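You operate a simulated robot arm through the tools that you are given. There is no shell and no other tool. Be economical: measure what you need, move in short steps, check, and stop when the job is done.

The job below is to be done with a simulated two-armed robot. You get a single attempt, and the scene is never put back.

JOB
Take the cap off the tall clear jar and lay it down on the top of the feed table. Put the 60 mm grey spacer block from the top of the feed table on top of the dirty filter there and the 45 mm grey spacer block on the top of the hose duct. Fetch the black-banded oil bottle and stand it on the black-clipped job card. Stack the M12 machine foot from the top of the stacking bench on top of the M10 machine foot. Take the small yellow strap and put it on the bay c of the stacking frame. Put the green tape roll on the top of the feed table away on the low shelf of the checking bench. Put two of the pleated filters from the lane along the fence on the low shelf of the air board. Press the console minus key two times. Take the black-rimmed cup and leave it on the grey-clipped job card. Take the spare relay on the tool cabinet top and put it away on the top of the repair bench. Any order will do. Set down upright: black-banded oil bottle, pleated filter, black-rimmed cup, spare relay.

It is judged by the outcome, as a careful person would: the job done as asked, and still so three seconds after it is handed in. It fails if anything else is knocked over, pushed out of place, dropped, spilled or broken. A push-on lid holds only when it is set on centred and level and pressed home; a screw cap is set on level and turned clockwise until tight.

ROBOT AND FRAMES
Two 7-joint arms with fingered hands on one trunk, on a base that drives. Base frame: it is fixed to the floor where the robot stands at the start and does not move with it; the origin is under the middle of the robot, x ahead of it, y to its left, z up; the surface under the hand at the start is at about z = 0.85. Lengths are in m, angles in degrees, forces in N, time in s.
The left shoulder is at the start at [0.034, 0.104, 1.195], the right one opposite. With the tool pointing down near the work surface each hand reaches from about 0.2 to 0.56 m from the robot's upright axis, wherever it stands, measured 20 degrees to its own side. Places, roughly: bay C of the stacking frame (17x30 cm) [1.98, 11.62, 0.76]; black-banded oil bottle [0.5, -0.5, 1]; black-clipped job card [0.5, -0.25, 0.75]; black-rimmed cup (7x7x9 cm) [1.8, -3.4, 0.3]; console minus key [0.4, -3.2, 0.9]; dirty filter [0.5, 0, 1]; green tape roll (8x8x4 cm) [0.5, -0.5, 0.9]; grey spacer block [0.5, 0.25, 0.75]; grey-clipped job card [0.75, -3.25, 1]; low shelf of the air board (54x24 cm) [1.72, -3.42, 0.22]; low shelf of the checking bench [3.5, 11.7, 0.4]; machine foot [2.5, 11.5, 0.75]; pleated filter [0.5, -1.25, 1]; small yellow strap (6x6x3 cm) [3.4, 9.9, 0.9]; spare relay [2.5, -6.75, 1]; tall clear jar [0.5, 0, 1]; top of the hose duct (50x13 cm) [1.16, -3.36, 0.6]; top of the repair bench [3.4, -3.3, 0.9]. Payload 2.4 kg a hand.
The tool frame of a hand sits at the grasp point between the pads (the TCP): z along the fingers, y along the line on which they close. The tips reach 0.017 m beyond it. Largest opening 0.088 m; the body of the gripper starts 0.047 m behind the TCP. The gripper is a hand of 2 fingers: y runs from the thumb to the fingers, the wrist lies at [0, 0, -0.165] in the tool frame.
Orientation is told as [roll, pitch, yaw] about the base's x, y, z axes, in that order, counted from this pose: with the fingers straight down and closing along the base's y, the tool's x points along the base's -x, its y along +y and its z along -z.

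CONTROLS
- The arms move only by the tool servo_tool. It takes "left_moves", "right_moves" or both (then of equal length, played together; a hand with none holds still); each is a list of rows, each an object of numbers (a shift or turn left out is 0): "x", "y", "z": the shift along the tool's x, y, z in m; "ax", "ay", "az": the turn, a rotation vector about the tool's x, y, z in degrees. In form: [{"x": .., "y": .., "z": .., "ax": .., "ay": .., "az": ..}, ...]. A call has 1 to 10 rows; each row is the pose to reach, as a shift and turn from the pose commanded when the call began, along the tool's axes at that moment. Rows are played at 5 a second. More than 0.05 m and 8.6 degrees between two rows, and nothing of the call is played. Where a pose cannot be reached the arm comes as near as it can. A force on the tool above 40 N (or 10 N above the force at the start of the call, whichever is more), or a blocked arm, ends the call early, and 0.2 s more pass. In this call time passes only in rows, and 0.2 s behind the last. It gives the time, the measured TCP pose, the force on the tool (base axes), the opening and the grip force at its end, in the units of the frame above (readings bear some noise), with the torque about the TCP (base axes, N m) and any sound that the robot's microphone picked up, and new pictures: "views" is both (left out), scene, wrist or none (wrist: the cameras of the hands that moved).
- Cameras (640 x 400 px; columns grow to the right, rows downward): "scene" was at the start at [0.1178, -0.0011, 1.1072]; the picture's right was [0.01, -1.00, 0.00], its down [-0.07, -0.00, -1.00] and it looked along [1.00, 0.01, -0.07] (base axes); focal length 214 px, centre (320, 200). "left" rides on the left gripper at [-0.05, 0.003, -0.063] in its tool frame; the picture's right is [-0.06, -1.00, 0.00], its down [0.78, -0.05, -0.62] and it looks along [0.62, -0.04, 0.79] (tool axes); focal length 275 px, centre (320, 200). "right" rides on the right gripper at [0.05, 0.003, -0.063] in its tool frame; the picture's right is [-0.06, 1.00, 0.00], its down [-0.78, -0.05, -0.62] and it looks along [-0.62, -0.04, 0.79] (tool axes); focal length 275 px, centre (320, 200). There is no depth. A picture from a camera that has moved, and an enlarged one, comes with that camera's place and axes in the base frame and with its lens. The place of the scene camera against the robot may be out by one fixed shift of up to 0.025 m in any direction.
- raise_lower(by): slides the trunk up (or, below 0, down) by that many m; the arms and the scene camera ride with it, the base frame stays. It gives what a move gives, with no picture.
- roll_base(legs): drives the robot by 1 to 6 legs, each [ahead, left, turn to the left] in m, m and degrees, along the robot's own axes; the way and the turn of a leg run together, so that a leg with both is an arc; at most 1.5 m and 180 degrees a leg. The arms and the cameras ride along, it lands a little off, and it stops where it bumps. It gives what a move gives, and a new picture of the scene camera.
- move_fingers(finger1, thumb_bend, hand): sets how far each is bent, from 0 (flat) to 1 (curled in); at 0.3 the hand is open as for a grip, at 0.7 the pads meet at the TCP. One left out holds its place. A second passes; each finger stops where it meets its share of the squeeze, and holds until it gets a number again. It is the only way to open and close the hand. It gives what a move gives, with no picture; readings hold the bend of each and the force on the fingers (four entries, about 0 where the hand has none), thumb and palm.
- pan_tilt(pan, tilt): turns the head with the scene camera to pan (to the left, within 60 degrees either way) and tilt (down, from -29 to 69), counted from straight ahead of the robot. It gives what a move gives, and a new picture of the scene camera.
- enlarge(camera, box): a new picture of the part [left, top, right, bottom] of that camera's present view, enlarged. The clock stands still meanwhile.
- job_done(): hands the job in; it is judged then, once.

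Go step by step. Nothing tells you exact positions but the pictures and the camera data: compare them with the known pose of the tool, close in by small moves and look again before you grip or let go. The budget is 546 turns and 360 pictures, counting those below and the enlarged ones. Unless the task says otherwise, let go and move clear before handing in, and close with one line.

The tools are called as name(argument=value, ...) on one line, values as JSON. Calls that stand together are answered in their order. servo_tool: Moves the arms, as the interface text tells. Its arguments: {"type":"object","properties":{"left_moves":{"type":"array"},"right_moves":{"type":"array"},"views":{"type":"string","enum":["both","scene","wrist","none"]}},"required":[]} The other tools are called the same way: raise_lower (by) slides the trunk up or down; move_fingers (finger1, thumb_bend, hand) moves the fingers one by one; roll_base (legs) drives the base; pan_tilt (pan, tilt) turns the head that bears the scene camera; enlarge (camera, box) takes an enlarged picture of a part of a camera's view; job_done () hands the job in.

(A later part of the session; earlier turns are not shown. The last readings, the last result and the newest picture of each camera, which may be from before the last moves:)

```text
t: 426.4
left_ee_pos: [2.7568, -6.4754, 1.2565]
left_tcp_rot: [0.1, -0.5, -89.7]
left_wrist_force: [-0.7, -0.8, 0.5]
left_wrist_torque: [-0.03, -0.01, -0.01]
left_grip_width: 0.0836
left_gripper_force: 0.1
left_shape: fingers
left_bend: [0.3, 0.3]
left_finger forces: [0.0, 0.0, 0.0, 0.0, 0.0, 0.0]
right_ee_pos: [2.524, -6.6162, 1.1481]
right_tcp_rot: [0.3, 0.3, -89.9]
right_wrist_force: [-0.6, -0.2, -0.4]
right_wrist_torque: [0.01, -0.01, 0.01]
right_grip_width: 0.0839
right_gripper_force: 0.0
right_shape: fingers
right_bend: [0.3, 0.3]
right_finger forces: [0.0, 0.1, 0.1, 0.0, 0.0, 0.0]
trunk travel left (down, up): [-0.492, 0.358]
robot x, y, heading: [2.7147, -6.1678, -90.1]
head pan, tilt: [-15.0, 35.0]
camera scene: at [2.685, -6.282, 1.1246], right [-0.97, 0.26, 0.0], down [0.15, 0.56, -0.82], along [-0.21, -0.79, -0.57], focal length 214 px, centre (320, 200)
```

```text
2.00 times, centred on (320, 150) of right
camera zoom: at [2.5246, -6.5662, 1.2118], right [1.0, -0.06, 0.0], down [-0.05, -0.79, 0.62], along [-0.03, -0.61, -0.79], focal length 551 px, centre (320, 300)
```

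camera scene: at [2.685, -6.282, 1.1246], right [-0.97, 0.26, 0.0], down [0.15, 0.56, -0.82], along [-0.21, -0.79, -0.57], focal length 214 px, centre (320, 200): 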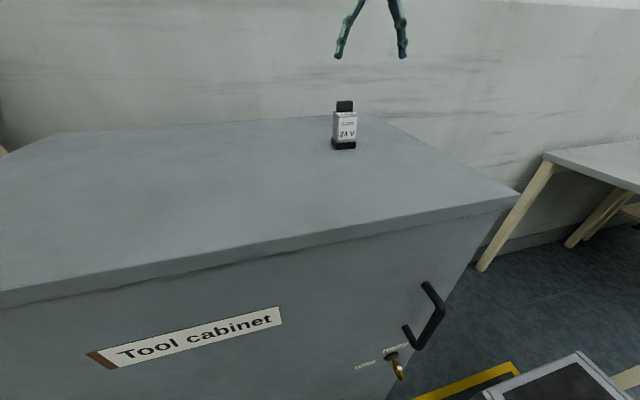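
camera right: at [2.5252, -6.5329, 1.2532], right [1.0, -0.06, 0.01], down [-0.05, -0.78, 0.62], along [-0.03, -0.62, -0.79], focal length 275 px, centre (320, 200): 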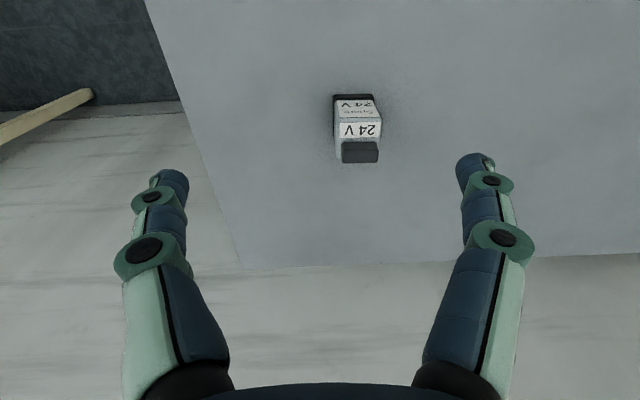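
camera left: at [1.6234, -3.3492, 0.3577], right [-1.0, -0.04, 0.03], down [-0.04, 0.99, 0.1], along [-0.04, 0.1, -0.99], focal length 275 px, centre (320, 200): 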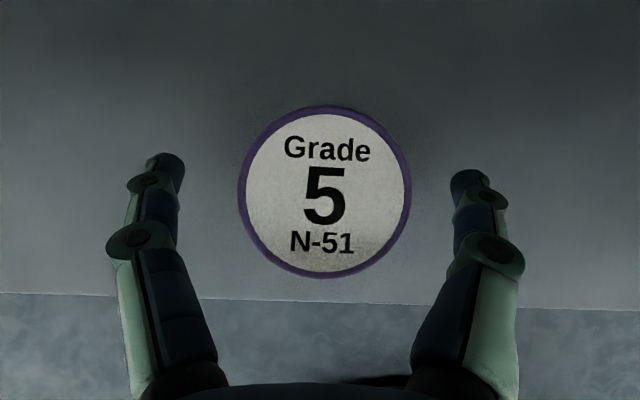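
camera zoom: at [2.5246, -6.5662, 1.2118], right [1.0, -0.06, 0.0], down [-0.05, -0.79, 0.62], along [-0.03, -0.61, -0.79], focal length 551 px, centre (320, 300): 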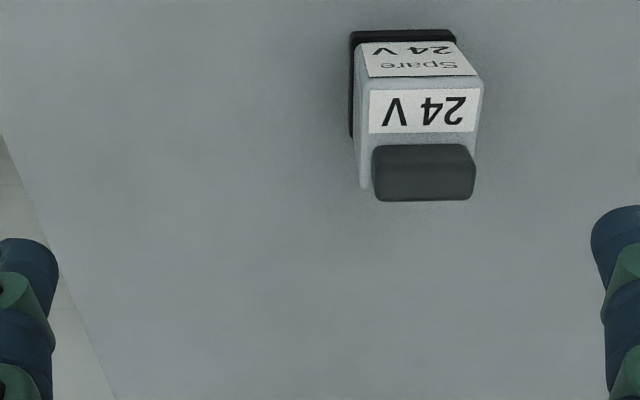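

servo_tool(right_moves=[{"x": -0.015, "y": 0.028}, {"x": -0.015, "y": 0.028, "z": 0.045}, {"x": -0.015, "y": 0.028, "z": 0.085}, {"x": -0.015, "y": 0.028, "z": 0.113}], views="both")

```text
t: 427.4
left_ee_pos: [2.7568, -6.4741, 1.2569]
left_tcp_rot: [0.0, -0.5, -89.7]
left_wrist_force: [-1.3, -0.1, -0.1]
left_wrist_torque: [0.02, 0.01, -0.01]
left_grip_width: 0.0837
left_gripper_force: 0.0
left_shape: fingers
left_bend: [0.3, 0.3]
left_finger forces: [0.0, 0.0, 0.0, 0.0, 0.0, 0.1]
right_ee_pos: [2.5359, -6.6063, 1.0515]
right_tcp_rot: [0.3, 0.0, -90.0]
right_wrist_force: [-0.1, -0.2, 0.6]
right_wrist_torque: [0.02, 0.04, 0.0]
right_grip_width: 0.0838
right_gripper_force: 0.1
right_shape: fingers
right_bend: [0.3, 0.3]
right_finger forces: [0.0, 0.1, 0.1, 0.0, 0.0, 0.1]
right hand out of reach, approached as far as the arm can: row 2, 3, 4
trunk travel left (down, up): [-0.492, 0.358]
robot x, y, heading: [2.7118, -6.1652, -90.2]
head pan, tilt: [-15.0, 35.0]
camera scene: at [2.685, -6.2807, 1.1248], right [-0.97, 0.26, 0.0], down [0.15, 0.55, -0.82], along [-0.21, -0.79, -0.57], focal length 214 px, centre (320, 200)
camera right: at [2.5364, -6.556, 1.1143], right [1.0, -0.06, 0.01], down [-0.05, -0.78, 0.62], along [-0.03, -0.62, -0.79], focal length 275 px, centre (320, 200)
```

scene: 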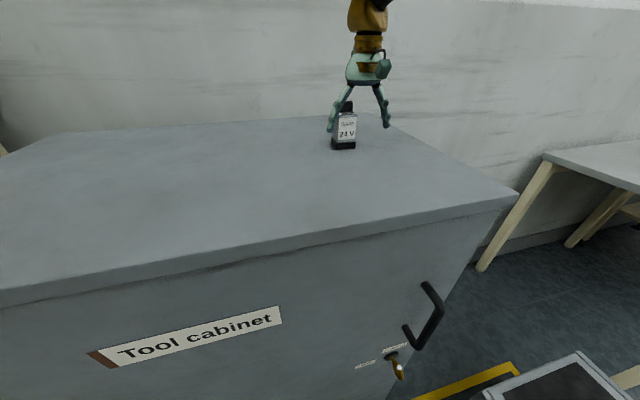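
right: 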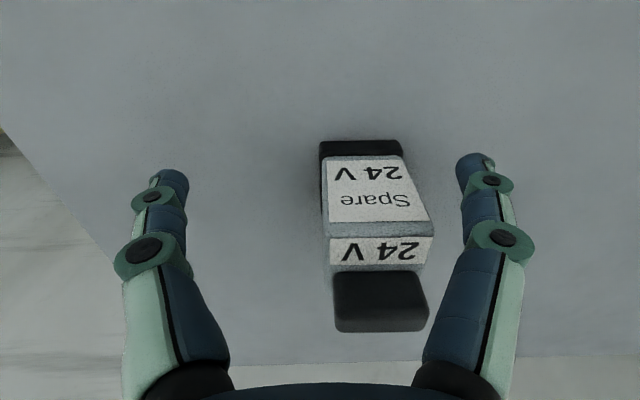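

roll_base(legs=[[0.0, 0.016, 0], [0.026, 0, 0]])

enlarge(camera="right", box=[0, 0, 640, 400])

```text
t: 428.6
left_ee_pos: [2.7724, -6.501, 1.2556]
left_tcp_rot: [0.0, -0.4, -89.7]
left_wrist_force: [0.0, -0.2, 0.1]
left_wrist_torque: [0.02, 0.01, 0.04]
left_grip_width: 0.0835
left_gripper_force: 0.0
left_shape: fingers
left_bend: [0.3, 0.3]
left_finger forces: [0.0, 0.0, 0.1, 0.0, 0.0, 0.1]
right_ee_pos: [2.5494, -6.6331, 1.0504]
right_tcp_rot: [0.2, 0.1, -90.0]
right_wrist_force: [-0.9, 1.0, 0.1]
right_wrist_torque: [-0.04, 0.01, -0.01]
right_grip_width: 0.0839
right_gripper_force: 0.0
right_shape: fingers
right_bend: [0.3, 0.3]
right_finger forces: [0.0, 0.1, 0.0, 0.1, 0.1, 0.1]
trunk travel left (down, up): [-0.492, 0.358]
robot x, y, heading: [2.7291, -6.1936, -90.1]
head pan, tilt: [-15.0, 35.0]
camera scene: at [2.7014, -6.308, 1.1246], right [-0.97, 0.26, 0.0], down [0.15, 0.56, -0.82], along [-0.21, -0.79, -0.57], focal length 214 px, centre (320, 200)
```

scene: 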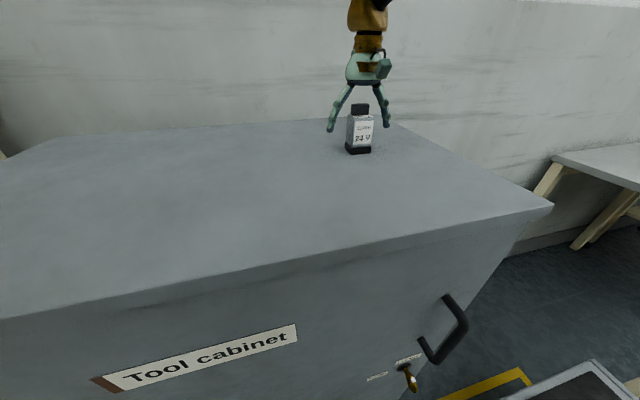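

```text
1.00 times, centred on (320, 200) of right (not enlarged: the box is as wide or as high as the picture)
camera zoom: at [2.5527, -6.5834, 1.1142], right [1.0, -0.06, 0.01], down [-0.05, -0.79, 0.62], along [-0.03, -0.62, -0.79], focal length 275 px, centre (320, 200)
```

zoom: 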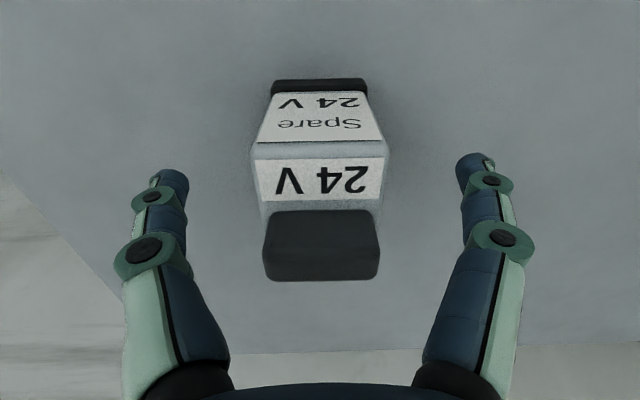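

raise_lower(by=-0.012)

move_fingers(hand="right", finger1=0.68, thumb_bend=0.68)

raise_lower(by=0.1)

enlarge(camera="right", box=[0, 0, 640, 400])

```text
t: 429.2
left_ee_pos: [2.7728, -6.5009, 1.2448]
left_tcp_rot: [0.0, -0.6, -89.6]
left_wrist_force: [0.0, -0.2, 0.0]
left_wrist_torque: [0.01, 0.01, 0.02]
left_grip_width: 0.0837
left_gripper_force: 0.0
left_shape: fingers
left_bend: [0.3, 0.3]
left_finger forces: [0.0, 0.0, 0.0, 0.0, 0.0, 0.0]
right_ee_pos: [2.5512, -6.6324, 1.0395]
right_tcp_rot: [0.2, 0.1, -90.0]
right_wrist_force: [0.0, 0.3, 0.5]
right_wrist_torque: [-0.01, -0.01, 0.02]
right_grip_width: 0.0839
right_gripper_force: 0.1
right_shape: fingers
right_bend: [0.3, 0.3]
right_finger forces: [0.0, 0.0, 0.0, 0.0, 0.0, 0.0]
trunk travel left (down, up): [-0.48, 0.37]
robot x, y, heading: [2.7258, -6.1917, -90.0]
head pan, tilt: [-15.0, 35.0]
```

```text
t: 430.2
left_ee_pos: [2.7724, -6.5001, 1.2438]
left_tcp_rot: [0.0, -0.4, -89.6]
left_wrist_force: [-0.3, 0.0, 0.2]
left_wrist_torque: [0.04, 0.0, -0.03]
left_grip_width: 0.0837
left_gripper_force: 0.0
left_shape: fingers
left_bend: [0.3, 0.3]
left_finger forces: [0.0, 0.1, 0.0, 0.0, 0.0, 0.0]
right_ee_pos: [2.5513, -6.6321, 1.0394]
right_tcp_rot: [0.3, 0.0, -89.9]
right_wrist_force: [0.1, -0.5, -0.6]
right_wrist_torque: [-0.02, 0.0, 0.04]
right_grip_width: 0.0273
right_gripper_force: 6.0
right_shape: fingers
right_bend: [0.54, 0.62]
right_finger forces: [6.1, 0.1, 0.0, 0.0, 6.2, 0.1]
trunk travel left (down, up): [-0.48, 0.37]
robot x, y, heading: [2.7286, -6.1929, -89.8]
head pan, tilt: [-15.0, 35.0]
```

```text
t: 431.5
left_ee_pos: [2.7737, -6.5011, 1.3445]
left_tcp_rot: [0.1, -0.5, -89.6]
left_wrist_force: [0.7, -0.5, 0.2]
left_wrist_torque: [-0.01, -0.01, -0.01]
left_grip_width: 0.0834
left_gripper_force: 0.1
left_shape: fingers
left_bend: [0.3, 0.3]
left_finger forces: [0.1, 0.0, 0.0, 0.0, 0.0, 0.0]
right_ee_pos: [2.5506, -6.6297, 1.1464]
right_tcp_rot: [0.3, -0.9, -90.0]
right_wrist_force: [-0.1, 0.0, -1.0]
right_wrist_torque: [0.02, 0.0, -0.03]
right_grip_width: 0.027
right_gripper_force: 6.0
right_shape: fingers
right_bend: [0.54, 0.62]
right_finger forces: [6.0, 0.0, 0.0, 0.0, 6.1, 0.1]
trunk travel left (down, up): [-0.58, 0.27]
robot x, y, heading: [2.7244, -6.1952, -90.0]
head pan, tilt: [-15.0, 35.0]
```

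```text
1.00 times, centred on (320, 200) of right (not enlarged: the box is as wide or as high as the picture)
camera zoom: at [2.5519, -6.58, 1.2084], right [1.0, -0.06, 0.01], down [-0.05, -0.77, 0.63], along [-0.03, -0.63, -0.78], focal length 275 px, centre (320, 200)
```

zoom: 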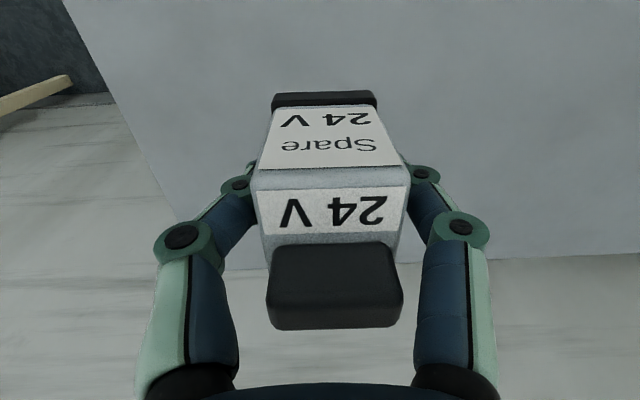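

Relay held. Tuck the arm and drive back to the other room the way I came.

servo_tool(right_moves=[{"x": 0.04, "z": -0.01}, {"x": 0.08, "z": -0.02}, {"x": 0.12, "z": -0.03}, {"x": 0.16, "z": -0.04}, {"x": 0.19, "z": -0.05}], views="none")

roll_base(legs=[[-0.8, 0, 0], [0, -1.2, 0], [0, -1.2, 0], [0, -1.0, -0.5], [-1.4, 0, 0], [-1.4, 0, 0]])

```text
t: 432.7
left_ee_pos: [2.7737, -6.5, 1.3441]
left_tcp_rot: [0.0, -0.6, -89.7]
left_wrist_force: [0.1, 0.3, 0.2]
left_wrist_torque: [0.0, -0.01, -0.01]
left_grip_width: 0.0835
left_gripper_force: 0.1
left_shape: fingers
left_bend: [0.3, 0.3]
left_finger forces: [0.0, 0.0, 0.0, 0.0, 0.0, 0.0]
right_ee_pos: [2.5499, -6.4401, 1.1933]
right_tcp_rot: [0.4, -0.9, -90.0]
right_wrist_force: [-0.3, -0.4, 0.0]
right_wrist_torque: [-0.02, 0.01, -0.06]
right_grip_width: 0.0274
right_gripper_force: 6.1
right_shape: fingers
right_bend: [0.54, 0.62]
right_finger forces: [6.0, 0.1, 0.0, 0.1, 6.0, 0.1]
trunk travel left (down, up): [-0.58, 0.27]
robot x, y, heading: [2.7279, -6.1951, -89.9]
head pan, tilt: [-15.0, 35.0]
```

```text
t: 466.4
left_ee_pos: [-0.6593, -2.9217, 1.3439]
left_tcp_rot: [0.1, -0.5, -89.7]
left_wrist_force: [0.4, 0.4, -0.3]
left_wrist_torque: [-0.04, 0.03, 0.02]
left_grip_width: 0.0838
left_gripper_force: 0.0
left_shape: fingers
left_bend: [0.3, 0.3]
left_finger forces: [0.0, 0.0, 0.0, 0.0, 0.1, 0.0]
right_ee_pos: [-0.8821, -2.8622, 1.1938]
right_tcp_rot: [0.4, -0.9, -89.9]
right_wrist_force: [-1.0, 0.4, -0.2]
right_wrist_torque: [0.0, -0.01, -0.02]
right_grip_width: 0.0272
right_gripper_force: 6.0
right_shape: fingers
right_bend: [0.54, 0.62]
right_finger forces: [6.0, 0.0, 0.1, 0.0, 6.1, 0.0]
trunk travel left (down, up): [-0.58, 0.27]
robot x, y, heading: [-0.7074, -2.6121, -90.0]
head pan, tilt: [-15.0, 35.0]
camera scene: at [-0.7317, -2.7268, 1.2132], right [-0.97, 0.26, 0.0], down [0.15, 0.55, -0.82], along [-0.21, -0.79, -0.57], focal length 214 px, centre (320, 200)
```

scene: 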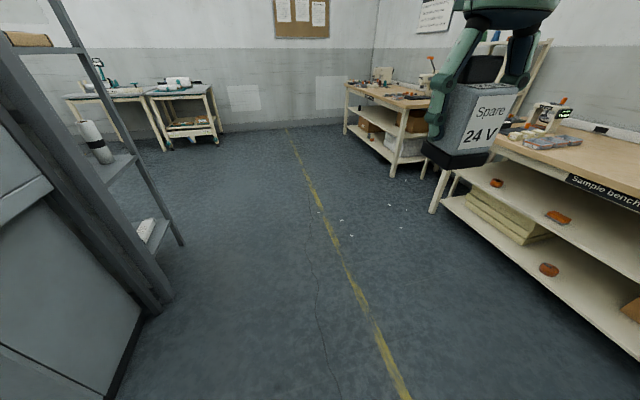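

roll_base(legs=[[-0.3, 0, 0], [0, 1.4, 0], [0, 1.4, 0], [0, 0.8, 0]])

pan_tilt(pan=20, tilt=20)

```text
t: 485.5
left_ee_pos: [2.946, -2.6155, 1.3441]
left_tcp_rot: [-0.1, -0.5, -89.5]
left_wrist_force: [-0.5, 0.7, -0.3]
left_wrist_torque: [0.02, -0.02, 0.01]
left_grip_width: 0.0838
left_gripper_force: 0.1
left_shape: fingers
left_bend: [0.3, 0.3]
left_finger forces: [0.0, 0.0, 0.0, 0.1, 0.0, 0.1]
right_ee_pos: [2.7236, -2.5575, 1.1932]
right_tcp_rot: [0.4, -1.0, -89.7]
right_wrist_force: [-0.6, 0.6, -0.1]
right_wrist_torque: [-0.01, 0.0, -0.01]
right_grip_width: 0.0271
right_gripper_force: 6.3
right_shape: fingers
right_bend: [0.54, 0.62]
right_finger forces: [6.1, 0.1, 0.0, 0.1, 6.0, 0.0]
trunk travel left (down, up): [-0.58, 0.27]
robot x, y, heading: [2.8986, -2.3101, -89.5]
head pan, tilt: [-15.0, 35.0]
camera scene: at [2.8734, -2.4219, 1.2132], right [-0.97, 0.25, 0.0], down [0.15, 0.55, -0.82], along [-0.21, -0.79, -0.57], focal length 214 px, centre (320, 200)
```

scene: 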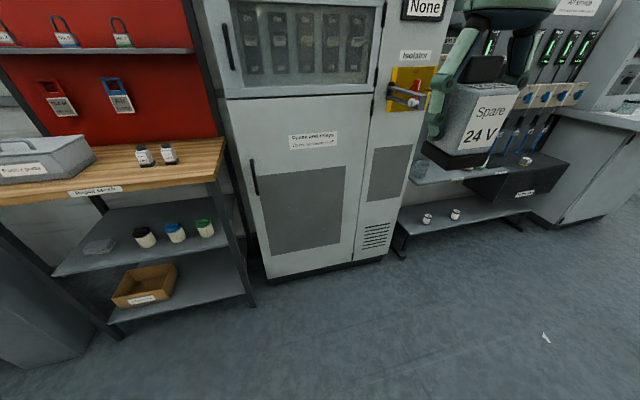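

```text
t: 486.5
left_ee_pos: [2.9463, -2.6163, 1.3441]
left_tcp_rot: [0.0, -0.5, -89.5]
left_wrist_force: [0.4, -0.9, -0.5]
left_wrist_torque: [0.01, 0.02, 0.0]
left_grip_width: 0.0834
left_gripper_force: 0.1
left_shape: fingers
left_bend: [0.3, 0.3]
left_finger forces: [0.0, 0.0, 0.1, 0.0, 0.0, 0.0]
right_ee_pos: [2.7231, -2.5585, 1.1936]
right_tcp_rot: [0.4, -1.0, -89.7]
right_wrist_force: [0.5, -0.4, -0.5]
right_wrist_torque: [0.0, -0.01, 0.02]
right_grip_width: 0.0274
right_gripper_force: 5.8
right_shape: fingers
right_bend: [0.54, 0.62]
right_finger forces: [6.0, 0.0, 0.1, 0.0, 5.9, 0.0]
trunk travel left (down, up): [-0.58, 0.27]
robot x, y, heading: [2.9022, -2.3069, -89.5]
head pan, tilt: [20.0, 20.0]
camera scene: at [2.9275, -2.4241, 1.237], right [-0.94, -0.35, 0.0], down [-0.12, 0.32, -0.94], along [0.32, -0.88, -0.34], focal length 214 px, centre (320, 200)
```

scene: 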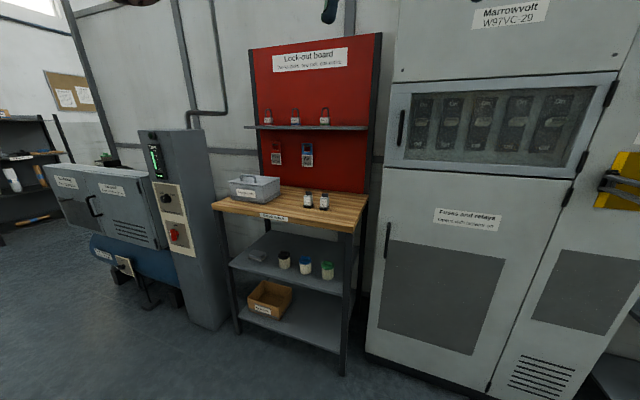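

The repair bench with wooden top is ahead-left; free spot between the toolbox and the two relays, near the front (about (3.38,-3.17)). Approach.

roll_base(legs=[[0, 0.63, 0], [0.33, 0, 0]])

pan_tilt(pan=-5, tilt=45)

```text
t: 491.8
left_ee_pos: [3.5727, -2.9465, 1.3434]
left_tcp_rot: [0.0, -0.6, -89.6]
left_wrist_force: [0.4, 0.3, 0.0]
left_wrist_torque: [0.02, 0.04, -0.01]
left_grip_width: 0.0836
left_gripper_force: 0.1
left_shape: fingers
left_bend: [0.3, 0.3]
left_finger forces: [0.0, 0.0, 0.0, 0.0, 0.0, 0.0]
right_ee_pos: [3.3504, -2.8877, 1.1926]
right_tcp_rot: [0.4, -0.8, -89.9]
right_wrist_force: [0.2, -0.2, 0.0]
right_wrist_torque: [0.0, -0.01, -0.03]
right_grip_width: 0.0274
right_gripper_force: 5.6
right_shape: fingers
right_bend: [0.54, 0.62]
right_finger forces: [6.0, 0.0, 0.0, 0.1, 6.0, 0.0]
trunk travel left (down, up): [-0.58, 0.27]
robot x, y, heading: [3.5274, -2.6399, -89.7]
head pan, tilt: [20.0, 20.0]
camera scene: at [3.5556, -2.7539, 1.237], right [-0.94, -0.34, 0.0], down [-0.12, 0.32, -0.94], along [0.32, -0.88, -0.34], focal length 214 px, centre (320, 200)
```

scene: 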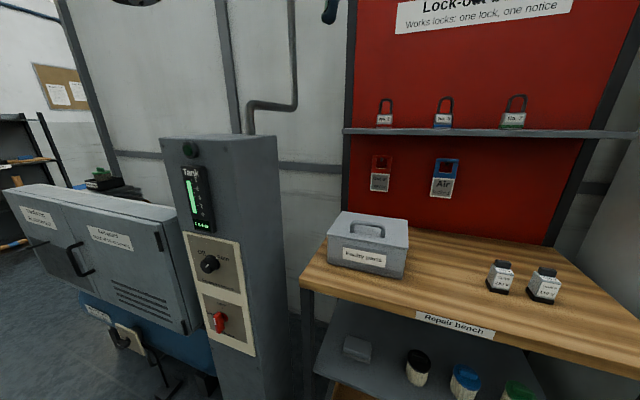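

```text
t: 492.7
left_ee_pos: [3.5742, -2.9463, 1.3449]
left_tcp_rot: [0.1, -0.5, -89.6]
left_wrist_force: [-0.2, 0.7, -0.2]
left_wrist_torque: [0.02, -0.01, 0.01]
left_grip_width: 0.0833
left_gripper_force: 0.1
left_shape: fingers
left_bend: [0.3, 0.3]
left_finger forces: [0.1, 0.0, 0.0, 0.0, 0.0, 0.1]
right_ee_pos: [3.3501, -2.8869, 1.1937]
right_tcp_rot: [0.3, -0.9, -89.8]
right_wrist_force: [0.2, 0.4, -0.8]
right_wrist_torque: [-0.01, 0.01, 0.01]
right_grip_width: 0.0271
right_gripper_force: 6.3
right_shape: fingers
right_bend: [0.54, 0.62]
right_finger forces: [6.0, 0.0, 0.0, 0.0, 5.9, 0.0]
trunk travel left (down, up): [-0.58, 0.27]
robot x, y, heading: [3.525, -2.6357, -89.9]
head pan, tilt: [-5.0, 45.0]
camera scene: at [3.5168, -2.7468, 1.1985], right [-1.0, 0.08, 0.0], down [0.06, 0.7, -0.71], along [-0.06, -0.7, -0.71], focal length 214 px, centre (320, 200)
```

scene: 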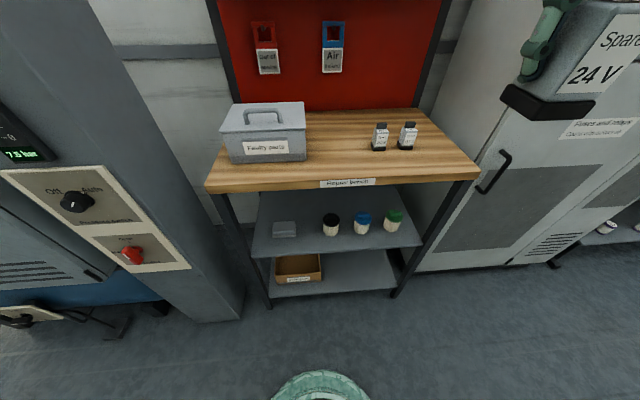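

roll_base(legs=[[0.12, 0, 0]])

servo_tool(right_moves=[{"x": -0.04, "y": 0.02}, {"x": -0.08, "y": 0.04}, {"x": -0.12, "y": 0.06}, {"x": -0.16, "y": 0.07}, {"x": -0.183, "y": 0.07, "z": 0.03}, {"x": -0.183, "y": 0.07, "z": 0.075}, {"x": -0.183, "y": 0.07, "z": 0.12}, {"x": -0.183, "y": 0.07, "z": 0.165}, {"x": -0.183, "y": 0.07, "z": 0.2}], views="both")

```text
t: 494.0
left_ee_pos: [3.5742, -3.0669, 1.3441]
left_tcp_rot: [0.1, -0.5, -89.5]
left_wrist_force: [0.4, -0.4, 0.1]
left_wrist_torque: [0.02, -0.01, 0.03]
left_grip_width: 0.0836
left_gripper_force: 0.0
left_shape: fingers
left_bend: [0.3, 0.3]
left_finger forces: [0.0, 0.1, 0.0, 0.1, 0.0, 0.0]
right_ee_pos: [3.3506, -3.0082, 1.1928]
right_tcp_rot: [0.3, -0.8, -89.6]
right_wrist_force: [-0.3, -0.3, -0.9]
right_wrist_torque: [0.01, -0.02, -0.03]
right_grip_width: 0.0274
right_gripper_force: 5.6
right_shape: fingers
right_bend: [0.54, 0.62]
right_finger forces: [5.9, 0.0, 0.0, 0.0, 6.0, 0.0]
trunk travel left (down, up): [-0.58, 0.27]
robot x, y, heading: [3.5297, -2.7564, -89.4]
head pan, tilt: [-5.0, 45.0]
camera scene: at [3.5174, -2.8678, 1.1982], right [-1.0, 0.08, 0.0], down [0.06, 0.71, -0.71], along [-0.06, -0.7, -0.71], focal length 214 px, centre (320, 200)
```

scene: 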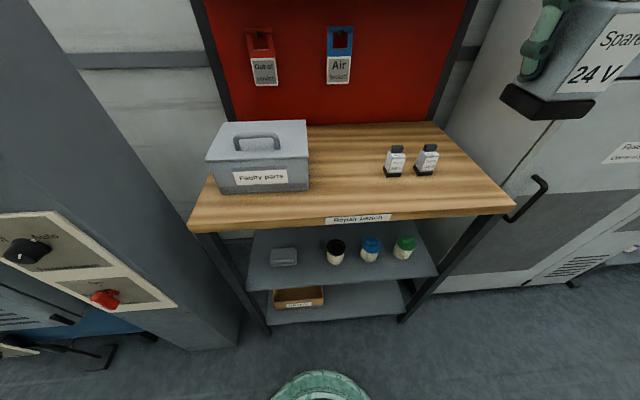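

```text
t: 496.0
left_ee_pos: [3.5735, -3.0654, 1.3442]
left_tcp_rot: [0.1, -0.4, -89.6]
left_wrist_force: [0.1, 0.1, 1.1]
left_wrist_torque: [-0.02, -0.01, 0.0]
left_grip_width: 0.0835
left_gripper_force: 0.1
left_shape: fingers
left_bend: [0.3, 0.3]
left_finger forces: [0.1, 0.0, 0.1, 0.0, 0.0, 0.0]
right_ee_pos: [3.3605, -3.1326, 1.0846]
right_tcp_rot: [0.5, -0.9, -89.7]
right_wrist_force: [0.1, 0.3, -0.5]
right_wrist_torque: [-0.03, -0.01, -0.01]
right_grip_width: 0.0274
right_gripper_force: 5.7
right_shape: fingers
right_bend: [0.54, 0.62]
right_finger forces: [5.9, 0.1, 0.1, 0.1, 6.0, 0.1]
right hand out of reach, approached as far as the arm can: row 4, 5, 6, 7, 8, 9
trunk travel left (down, up): [-0.58, 0.27]
robot x, y, heading: [3.5273, -2.7586, -89.8]
head pan, tilt: [-5.0, 45.0]
camera scene: at [3.5173, -2.8665, 1.1984], right [-1.0, 0.08, 0.0], down [0.06, 0.7, -0.71], along [-0.06, -0.7, -0.71], focal length 214 px, centre (320, 200)
camera right: at [3.3626, -3.0818, 1.147], right [1.0, -0.06, 0.01], down [-0.05, -0.77, 0.63], along [-0.03, -0.63, -0.78], focal length 275 px, centre (320, 200)
```

scene: 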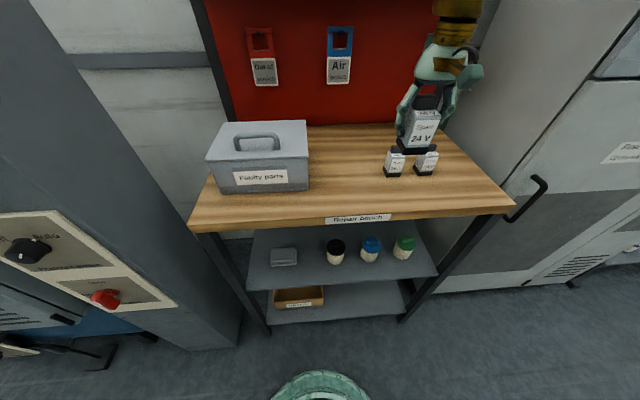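
right: 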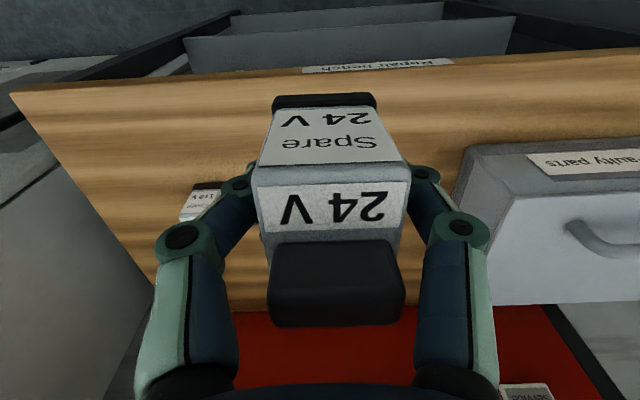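

Use the base for the remaining shift, then the trunk to lower.

roll_base(legs=[[0, 0.06, 0], [0.06, 0, 0]])

raise_lower(by=-0.11)

enlarge(camera="right", box=[0, 0, 640, 400])

enlarge(camera="scene", box=[160, 60, 560, 300])

```text
t: 497.5
left_ee_pos: [3.6343, -3.1271, 1.3435]
left_tcp_rot: [0.2, -0.5, -89.4]
left_wrist_force: [0.1, -0.4, -0.1]
left_wrist_torque: [0.03, 0.02, -0.05]
left_grip_width: 0.0835
left_gripper_force: 0.1
left_shape: fingers
left_bend: [0.3, 0.3]
left_finger forces: [0.0, 0.0, 0.0, 0.0, 0.0, 0.1]
right_ee_pos: [3.421, -3.1938, 1.0828]
right_tcp_rot: [0.6, -1.0, -89.6]
right_wrist_force: [-0.2, -1.1, -0.1]
right_wrist_torque: [0.0, -0.01, -0.03]
right_grip_width: 0.0271
right_gripper_force: 6.6
right_shape: fingers
right_bend: [0.54, 0.62]
right_finger forces: [5.9, 0.1, 0.0, 0.0, 6.0, 0.0]
trunk travel left (down, up): [-0.58, 0.27]
robot x, y, heading: [3.5853, -2.8185, -89.8]
head pan, tilt: [-5.0, 45.0]
camera scene: at [3.5778, -2.9275, 1.1982], right [-1.0, 0.08, 0.0], down [0.06, 0.71, -0.71], along [-0.06, -0.7, -0.71], focal length 214 px, centre (320, 200)
```

scene: 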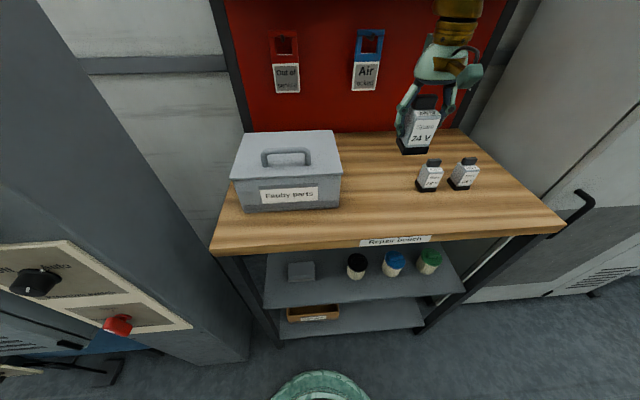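

```text
t: 498.9
left_ee_pos: [3.6352, -3.1245, 1.2337]
left_tcp_rot: [0.0, -0.5, -89.5]
left_wrist_force: [1.4, -0.4, 0.6]
left_wrist_torque: [-0.04, -0.05, -0.01]
left_grip_width: 0.0838
left_gripper_force: 0.0
left_shape: fingers
left_bend: [0.3, 0.3]
left_finger forces: [0.0, 0.1, 0.0, 0.0, 0.1, 0.0]
right_ee_pos: [3.4217, -3.1932, 0.9754]
right_tcp_rot: [0.6, -1.0, -89.8]
right_wrist_force: [0.0, 0.2, -0.4]
right_wrist_torque: [0.03, -0.05, 0.0]
right_grip_width: 0.0269
right_gripper_force: 5.7
right_shape: fingers
right_bend: [0.54, 0.62]
right_finger forces: [6.0, 0.1, 0.0, 0.0, 6.0, 0.0]
trunk travel left (down, up): [-0.47, 0.38]
robot x, y, heading: [3.5875, -2.8173, -89.7]
head pan, tilt: [-5.0, 45.0]
```

```text
1.00 times, centred on (320, 200) of right (not enlarged: the box is as wide or as high as the picture)
camera zoom: at [3.4232, -3.1415, 1.0373], right [1.0, -0.06, 0.01], down [-0.05, -0.77, 0.63], along [-0.03, -0.63, -0.78], focal length 275 px, centre (320, 200)
```

zoom: 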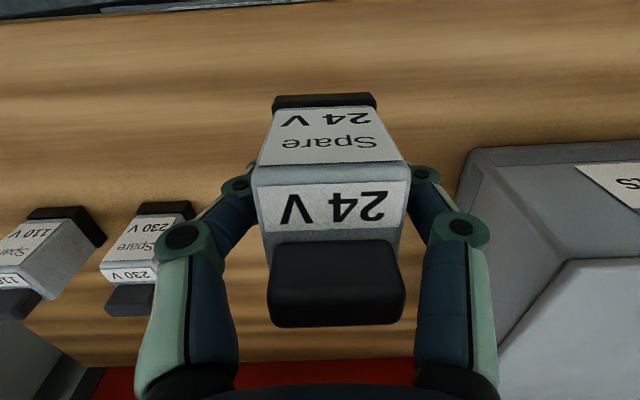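

```text
1.60 times, centred on (360, 180) of scene
camera zoom: at [3.5779, -2.9276, 1.0879], right [-1.0, 0.08, 0.0], down [0.06, 0.7, -0.71], along [-0.06, -0.7, -0.71], focal length 343 px, centre (256, 232)
```

zoom: 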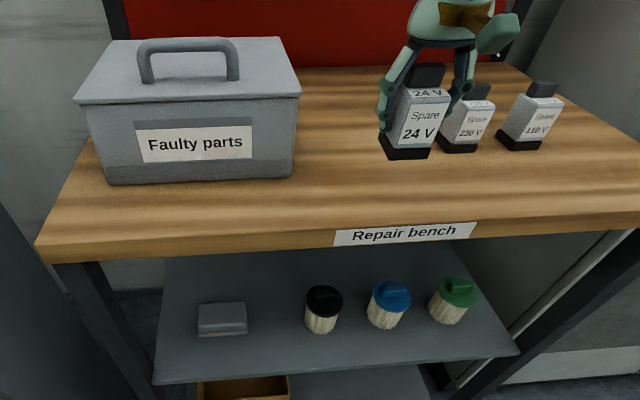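

raise_lower(by=-0.028)

raise_lower(by=-0.006)

```text
t: 499.7
left_ee_pos: [3.6353, -3.1243, 1.2064]
left_tcp_rot: [0.0, -0.6, -89.5]
left_wrist_force: [-0.1, -0.2, 0.2]
left_wrist_torque: [0.0, 0.02, -0.02]
left_grip_width: 0.0838
left_gripper_force: 0.1
left_shape: fingers
left_bend: [0.3, 0.3]
left_finger forces: [0.0, 0.0, 0.1, 0.0, 0.1, 0.0]
right_ee_pos: [3.4218, -3.1919, 0.9471]
right_tcp_rot: [0.5, -1.1, -89.7]
right_wrist_force: [0.1, 0.3, -0.5]
right_wrist_torque: [0.03, 0.03, 0.03]
right_grip_width: 0.0272
right_gripper_force: 6.0
right_shape: fingers
right_bend: [0.54, 0.62]
right_finger forces: [6.0, 0.0, 0.0, 0.1, 6.0, 0.1]
trunk travel left (down, up): [-0.442, 0.408]
robot x, y, heading: [3.5918, -2.8141, -89.6]
head pan, tilt: [-5.0, 45.0]
```

```text
t: 500.2
left_ee_pos: [3.6351, -3.1255, 1.2003]
left_tcp_rot: [0.0, -0.6, -89.4]
left_wrist_force: [0.0, -0.9, 0.4]
left_wrist_torque: [0.03, 0.0, -0.02]
left_grip_width: 0.0837
left_gripper_force: 0.0
left_shape: fingers
left_bend: [0.3, 0.3]
left_finger forces: [0.0, 0.0, 0.0, 0.1, 0.0, 0.0]
right_ee_pos: [3.4224, -3.1926, 0.9404]
right_tcp_rot: [0.5, -1.0, -89.7]
right_wrist_force: [0.2, -0.2, -1.2]
right_wrist_torque: [0.0, 0.0, 0.03]
right_grip_width: 0.0271
right_gripper_force: 5.7
right_shape: fingers
right_bend: [0.54, 0.62]
right_finger forces: [6.0, 0.1, 0.0, 0.0, 5.9, 0.0]
trunk travel left (down, up): [-0.436, 0.414]
robot x, y, heading: [3.5902, -2.816, -89.5]
head pan, tilt: [-5.0, 45.0]
```

raise_lower(by=-0.006)

raise_lower(by=-0.004)

enlarge(camera="scene", box=[300, 60, 500, 180])

```text
t: 500.8
left_ee_pos: [3.6358, -3.1243, 1.1941]
left_tcp_rot: [0.0, -0.6, -89.4]
left_wrist_force: [0.3, 0.5, -0.7]
left_wrist_torque: [-0.01, -0.02, -0.01]
left_grip_width: 0.0838
left_gripper_force: 0.1
left_shape: fingers
left_bend: [0.3, 0.3]
left_finger forces: [0.0, 0.1, 0.1, 0.0, 0.0, 0.0]
right_ee_pos: [3.4226, -3.1923, 0.9343]
right_tcp_rot: [0.4, -1.1, -89.7]
right_wrist_force: [-0.1, -0.1, -1.3]
right_wrist_torque: [0.01, 0.0, -0.02]
right_grip_width: 0.0272
right_gripper_force: 6.5
right_shape: fingers
right_bend: [0.54, 0.62]
right_finger forces: [6.0, 0.0, 0.0, 0.0, 5.9, 0.0]
trunk travel left (down, up): [-0.43, 0.42]
robot x, y, heading: [3.5854, -2.8134, -89.7]
head pan, tilt: [-5.0, 45.0]
```

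```text
t: 501.3
left_ee_pos: [3.6353, -3.1239, 1.1898]
left_tcp_rot: [0.0, -0.6, -89.4]
left_wrist_force: [0.1, 0.6, -0.1]
left_wrist_torque: [-0.02, 0.01, -0.02]
left_grip_width: 0.0837
left_gripper_force: 0.0
left_shape: fingers
left_bend: [0.3, 0.3]
left_finger forces: [0.1, 0.0, 0.0, 0.0, 0.1, 0.0]
right_ee_pos: [3.422, -3.1928, 0.931]
right_tcp_rot: [0.6, -0.9, -89.6]
right_wrist_force: [0.7, 0.3, 0.2]
right_wrist_torque: [0.0, -0.03, 0.03]
right_grip_width: 0.0273
right_gripper_force: 5.6
right_shape: fingers
right_bend: [0.54, 0.62]
right_finger forces: [5.9, 0.0, 0.1, 0.1, 6.0, 0.0]
trunk travel left (down, up): [-0.426, 0.424]
robot x, y, heading: [3.5888, -2.8166, -89.9]
head pan, tilt: [-5.0, 45.0]
```

```text
3.20 times, centred on (400, 120) of scene
camera zoom: at [3.5779, -2.9285, 1.0435], right [-1.0, 0.08, 0.0], down [0.06, 0.7, -0.71], along [-0.06, -0.7, -0.71], focal length 686 px, centre (64, 456)
```

zoom: 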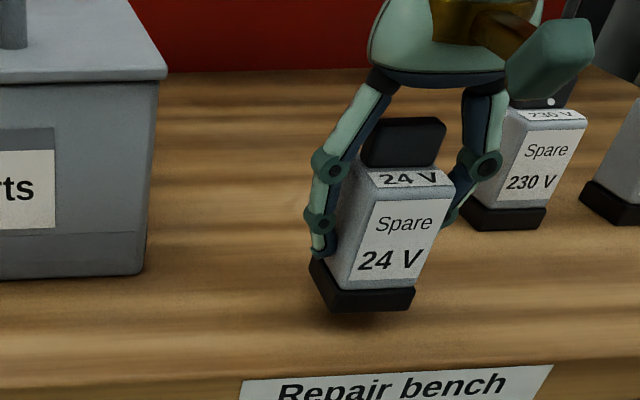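

raise_lower(by=-0.006)

raise_lower(by=-0.005)

```text
t: 501.8
left_ee_pos: [3.6356, -3.1236, 1.185]
left_tcp_rot: [0.0, -0.6, -89.5]
left_wrist_force: [-0.1, 0.7, -0.1]
left_wrist_torque: [-0.02, 0.0, 0.0]
left_grip_width: 0.0836
left_gripper_force: 0.0
left_shape: fingers
left_bend: [0.3, 0.3]
left_finger forces: [0.0, 0.0, 0.0, 0.1, 0.1, 0.0]
right_ee_pos: [3.4219, -3.1921, 0.9247]
right_tcp_rot: [0.5, -0.9, -89.7]
right_wrist_force: [0.5, -0.1, -0.7]
right_wrist_torque: [0.03, -0.01, 0.01]
right_grip_width: 0.0273
right_gripper_force: 5.7
right_shape: fingers
right_bend: [0.54, 0.62]
right_finger forces: [6.0, 0.0, 0.0, 0.1, 5.9, 0.1]
trunk travel left (down, up): [-0.42, 0.43]
robot x, y, heading: [3.5872, -2.8129, -89.5]
head pan, tilt: [-5.0, 45.0]
```

```text
t: 502.4
left_ee_pos: [3.6344, -3.1243, 1.179]
left_tcp_rot: [0.1, -0.6, -89.4]
left_wrist_force: [0.7, 0.8, 0.9]
left_wrist_torque: [0.02, 0.0, 0.03]
left_grip_width: 0.0836
left_gripper_force: 0.0
left_shape: fingers
left_bend: [0.3, 0.3]
left_finger forces: [0.0, 0.0, 0.0, 0.1, 0.0, 0.1]
right_ee_pos: [3.4226, -3.1925, 0.9199]
right_tcp_rot: [0.4, -0.9, -89.7]
right_wrist_force: [1.0, -0.3, 0.0]
right_wrist_torque: [0.02, -0.02, 0.0]
right_grip_width: 0.0271
right_gripper_force: 6.1
right_shape: fingers
right_bend: [0.54, 0.62]
right_finger forces: [6.0, 0.1, 0.0, 0.0, 6.0, 0.0]
trunk travel left (down, up): [-0.415, 0.435]
robot x, y, heading: [3.5861, -2.8217, -89.6]
head pan, tilt: [-5.0, 45.0]
```

raise_lower(by=-0.006)

raise_lower(by=-0.005)

enlarge(camera="scene", box=[300, 40, 500, 160])

```text
t: 502.9
left_ee_pos: [3.635, -3.124, 1.1735]
left_tcp_rot: [0.1, -0.6, -89.4]
left_wrist_force: [-0.3, -0.5, -0.7]
left_wrist_torque: [-0.02, -0.02, 0.0]
left_grip_width: 0.0836
left_gripper_force: 0.0
left_shape: fingers
left_bend: [0.3, 0.3]
left_finger forces: [0.1, 0.0, 0.0, 0.0, 0.0, 0.0]
right_ee_pos: [3.4217, -3.1928, 0.9139]
right_tcp_rot: [0.5, -1.0, -89.6]
right_wrist_force: [-1.7, 0.1, 8.5]
right_wrist_torque: [0.01, 0.01, 0.0]
right_grip_width: 0.027
right_gripper_force: 6.9
right_shape: fingers
right_bend: [0.57, 0.63]
right_finger forces: [6.6, 0.0, 0.1, 0.1, 7.6, 0.1]
trunk travel left (down, up): [-0.409, 0.441]
robot x, y, heading: [3.5896, -2.8148, -89.5]
head pan, tilt: [-5.0, 45.0]
```

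```text
t: 503.5
left_ee_pos: [3.6343, -3.1237, 1.1676]
left_tcp_rot: [0.0, -0.6, -89.4]
left_wrist_force: [-0.2, 0.2, 0.1]
left_wrist_torque: [-0.01, -0.02, -0.02]
left_grip_width: 0.0835
left_gripper_force: 0.0
left_shape: fingers
left_bend: [0.3, 0.3]
left_finger forces: [0.1, 0.0, 0.0, 0.0, 0.1, 0.0]
right_ee_pos: [3.4217, -3.1925, 0.909]
right_tcp_rot: [0.4, -0.9, -89.7]
right_wrist_force: [-0.3, -0.8, 8.4]
right_wrist_torque: [-0.01, -0.05, -0.04]
right_grip_width: 0.027
right_gripper_force: 7.3
right_shape: fingers
right_bend: [0.57, 0.63]
right_finger forces: [6.7, 0.0, 0.0, 0.0, 7.5, 0.0]
trunk travel left (down, up): [-0.404, 0.446]
robot x, y, heading: [3.5889, -2.8156, -89.9]
head pan, tilt: [-5.0, 45.0]
```

```text
3.20 times, centred on (400, 100) of scene
camera zoom: at [3.5779, -2.9287, 1.0214], right [-1.0, 0.08, 0.0], down [0.06, 0.7, -0.71], along [-0.06, -0.7, -0.71], focal length 686 px, centre (64, 520)
```

zoom: 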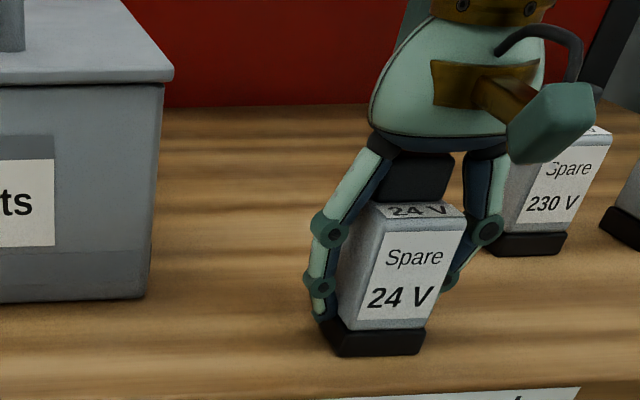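

The relay stands on the bench. Release and raise.

move_fingers(hand="right", finger1=0.42, thumb_bend=0.42)

raise_lower(by=0.15)

enlarge(camera="right", box=[0, 0, 640, 400])

roll_base(legs=[[-0.35, 0, 0]])

```text
t: 504.5
left_ee_pos: [3.6353, -3.125, 1.1674]
left_tcp_rot: [0.2, -0.5, -89.4]
left_wrist_force: [-0.6, -0.1, -0.1]
left_wrist_torque: [-0.02, 0.0, 0.0]
left_grip_width: 0.0836
left_gripper_force: 0.1
left_shape: fingers
left_bend: [0.3, 0.3]
left_finger forces: [0.0, 0.0, 0.0, 0.1, 0.1, 0.0]
right_ee_pos: [3.4219, -3.1932, 0.9086]
right_tcp_rot: [0.5, -0.9, -89.7]
right_wrist_force: [0.2, -0.1, -0.4]
right_wrist_torque: [-0.02, 0.02, 0.01]
right_grip_width: 0.057
right_gripper_force: 0.0
right_shape: fingers
right_bend: [0.42, 0.42]
right_finger forces: [0.0, 0.0, 0.0, 0.0, 0.0, 0.0]
trunk travel left (down, up): [-0.404, 0.446]
robot x, y, heading: [3.5872, -2.8149, -90.0]
head pan, tilt: [-5.0, 45.0]
```

```text
t: 506.2
left_ee_pos: [3.6355, -3.1251, 1.3185]
left_tcp_rot: [0.1, -0.5, -89.5]
left_wrist_force: [-0.5, -0.1, -0.5]
left_wrist_torque: [-0.01, 0.01, -0.03]
left_grip_width: 0.0835
left_gripper_force: 0.0
left_shape: fingers
left_bend: [0.3, 0.3]
left_finger forces: [0.1, 0.0, 0.1, 0.0, 0.1, 0.0]
right_ee_pos: [3.4228, -3.1928, 1.0583]
right_tcp_rot: [0.4, -0.9, -89.8]
right_wrist_force: [-0.8, -0.2, 0.1]
right_wrist_torque: [0.04, 0.03, -0.02]
right_grip_width: 0.0568
right_gripper_force: 0.2
right_shape: fingers
right_bend: [0.42, 0.42]
right_finger forces: [0.0, 0.0, 0.0, 0.0, 0.0, 0.0]
trunk travel left (down, up): [-0.554, 0.296]
robot x, y, heading: [3.5887, -2.817, -89.6]
head pan, tilt: [-5.0, 45.0]
```

```text
1.00 times, centred on (320, 200) of right (not enlarged: the box is as wide or as high as the picture)
camera zoom: at [3.4232, -3.1418, 1.1211], right [1.0, -0.06, 0.01], down [-0.05, -0.77, 0.63], along [-0.03, -0.63, -0.78], focal length 275 px, centre (320, 200)
```

zoom: 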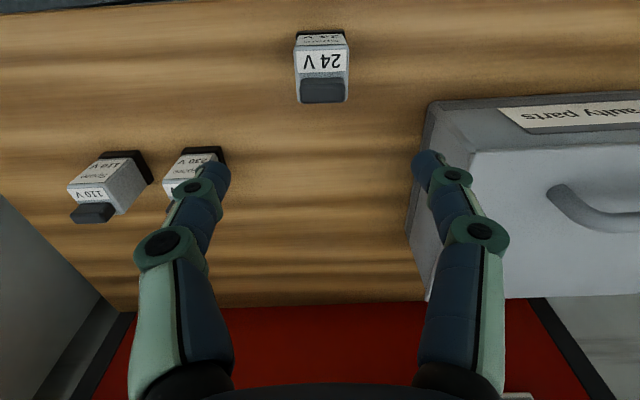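

```text
t: 508.5
left_ee_pos: [3.6325, -2.7741, 1.3184]
left_tcp_rot: [0.0, -0.6, -89.4]
left_wrist_force: [-0.5, 0.4, -0.1]
left_wrist_torque: [-0.02, -0.01, 0.04]
left_grip_width: 0.0836
left_gripper_force: 0.1
left_shape: fingers
left_bend: [0.3, 0.3]
left_finger forces: [0.0, 0.0, 0.0, 0.0, 0.0, 0.0]
right_ee_pos: [3.4213, -2.843, 1.0587]
right_tcp_rot: [0.5, -1.0, -89.5]
right_wrist_force: [1.0, -0.1, -0.5]
right_wrist_torque: [0.01, 0.01, 0.02]
right_grip_width: 0.0568
right_gripper_force: 0.1
right_shape: fingers
right_bend: [0.42, 0.42]
right_finger forces: [0.1, 0.1, 0.1, 0.0, 0.1, 0.0]
trunk travel left (down, up): [-0.554, 0.296]
robot x, y, heading: [3.5897, -2.4675, -89.6]
head pan, tilt: [-5.0, 45.0]
camera scene: at [3.5762, -2.5758, 1.1724], right [-1.0, 0.08, 0.0], down [0.06, 0.7, -0.71], along [-0.06, -0.7, -0.71], focal length 214 px, centre (320, 200)
```

scene: 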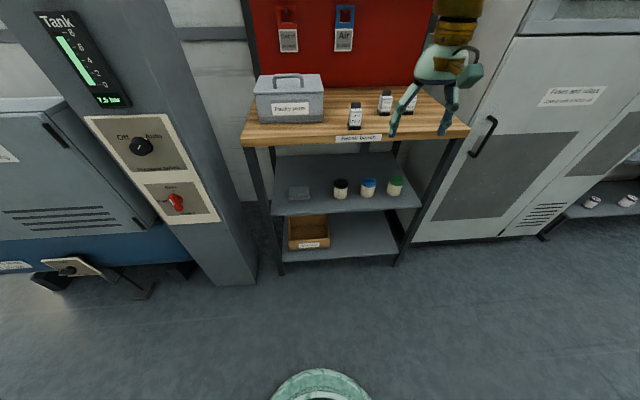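

Relay placed upright. Back to the feed table for the green tape roll.

roll_base(legs=[[0, -1.4, 0], [0, -1.4, 0], [0, -1.2, 0], [0, 0, 90], [0, 1.4, 0], [0, 0.65, 0]])

raise_lower(by=-0.14)

pan_tilt(pan=0, tilt=35)

```text
t: 541.3
left_ee_pos: [-0.1672, -0.4635, 1.3177]
left_tcp_rot: [-0.1, -0.6, 2.5]
left_wrist_force: [0.4, 0.2, -0.2]
left_wrist_torque: [0.02, 0.03, -0.01]
left_grip_width: 0.0836
left_gripper_force: 0.1
left_shape: fingers
left_bend: [0.3, 0.3]
left_finger forces: [0.0, 0.0, 0.1, 0.0, 0.0, 0.1]
right_ee_pos: [-0.0923, -0.6746, 1.0582]
right_tcp_rot: [0.3, -0.9, 2.3]
right_wrist_force: [-0.7, -0.1, -0.1]
right_wrist_torque: [-0.01, 0.03, -0.02]
right_grip_width: 0.0569
right_gripper_force: 0.0
right_shape: fingers
right_bend: [0.42, 0.42]
right_finger forces: [0.1, 0.1, 0.0, 0.0, 0.0, 0.1]
trunk travel left (down, up): [-0.554, 0.296]
robot x, y, heading: [-0.4739, -0.5216, 2.2]
head pan, tilt: [-5.0, 45.0]
camera scene: at [-0.3691, -0.5263, 1.1723], right [-0.05, -1.0, 0.0], down [-0.71, 0.03, -0.71], along [0.71, -0.03, -0.71], focal length 214 px, centre (320, 200)
```

scene: 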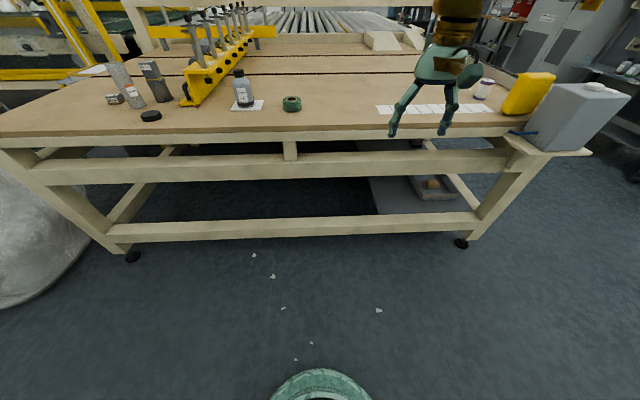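

```text
t: 543.0
left_ee_pos: [-0.1664, -0.4639, 1.1783]
left_tcp_rot: [0.0, -0.6, 2.6]
left_wrist_force: [0.0, 0.7, -0.5]
left_wrist_torque: [0.01, 0.0, 0.01]
left_grip_width: 0.0836
left_gripper_force: 0.0
left_shape: fingers
left_bend: [0.3, 0.3]
left_finger forces: [0.1, 0.0, 0.1, 0.0, 0.1, 0.0]
right_ee_pos: [-0.0913, -0.6748, 0.9181]
right_tcp_rot: [0.5, -0.9, 2.3]
right_wrist_force: [-0.8, -0.3, -0.1]
right_wrist_torque: [0.02, 0.01, -0.05]
right_grip_width: 0.0568
right_gripper_force: 0.0
right_shape: fingers
right_bend: [0.42, 0.42]
right_finger forces: [0.1, 0.0, 0.0, 0.1, 0.0, 0.1]
trunk travel left (down, up): [-0.414, 0.436]
robot x, y, heading: [-0.4735, -0.5225, 2.4]
head pan, tilt: [-5.0, 45.0]
```

```text
t: 543.7
left_ee_pos: [-0.167, -0.4638, 1.1777]
left_tcp_rot: [0.1, -0.5, 2.5]
left_wrist_force: [0.3, -0.5, 0.2]
left_wrist_torque: [0.0, -0.01, 0.0]
left_grip_width: 0.0833
left_gripper_force: 0.1
left_shape: fingers
left_bend: [0.3, 0.3]
left_finger forces: [0.0, 0.0, 0.0, 0.1, 0.1, 0.0]
right_ee_pos: [-0.0914, -0.6742, 0.9192]
right_tcp_rot: [0.5, -0.9, 2.3]
right_wrist_force: [0.5, 0.2, 1.3]
right_wrist_torque: [0.01, 0.02, 0.0]
right_grip_width: 0.0567
right_gripper_force: 0.2
right_shape: fingers
right_bend: [0.42, 0.42]
right_finger forces: [0.0, 0.1, 0.1, 0.0, 0.0, 0.0]
trunk travel left (down, up): [-0.414, 0.436]
robot x, y, heading: [-0.4719, -0.5185, 2.1]
head pan, tilt: [0.0, 35.0]
camera scene: at [-0.3599, -0.5193, 1.0463], right [0.04, -1.0, 0.0], down [-0.57, -0.02, -0.82], along [0.82, 0.03, -0.57], focal length 214 px, centre (320, 200)
```

scene: 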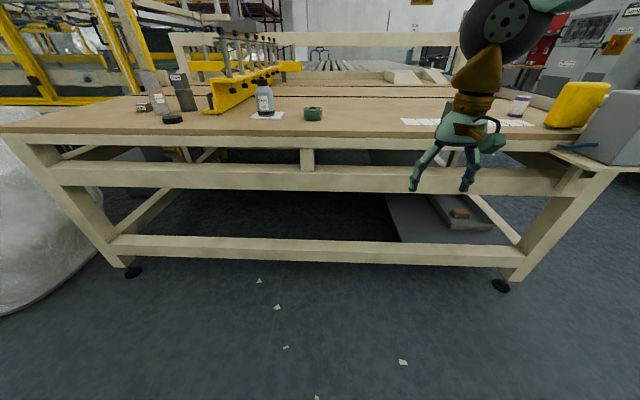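

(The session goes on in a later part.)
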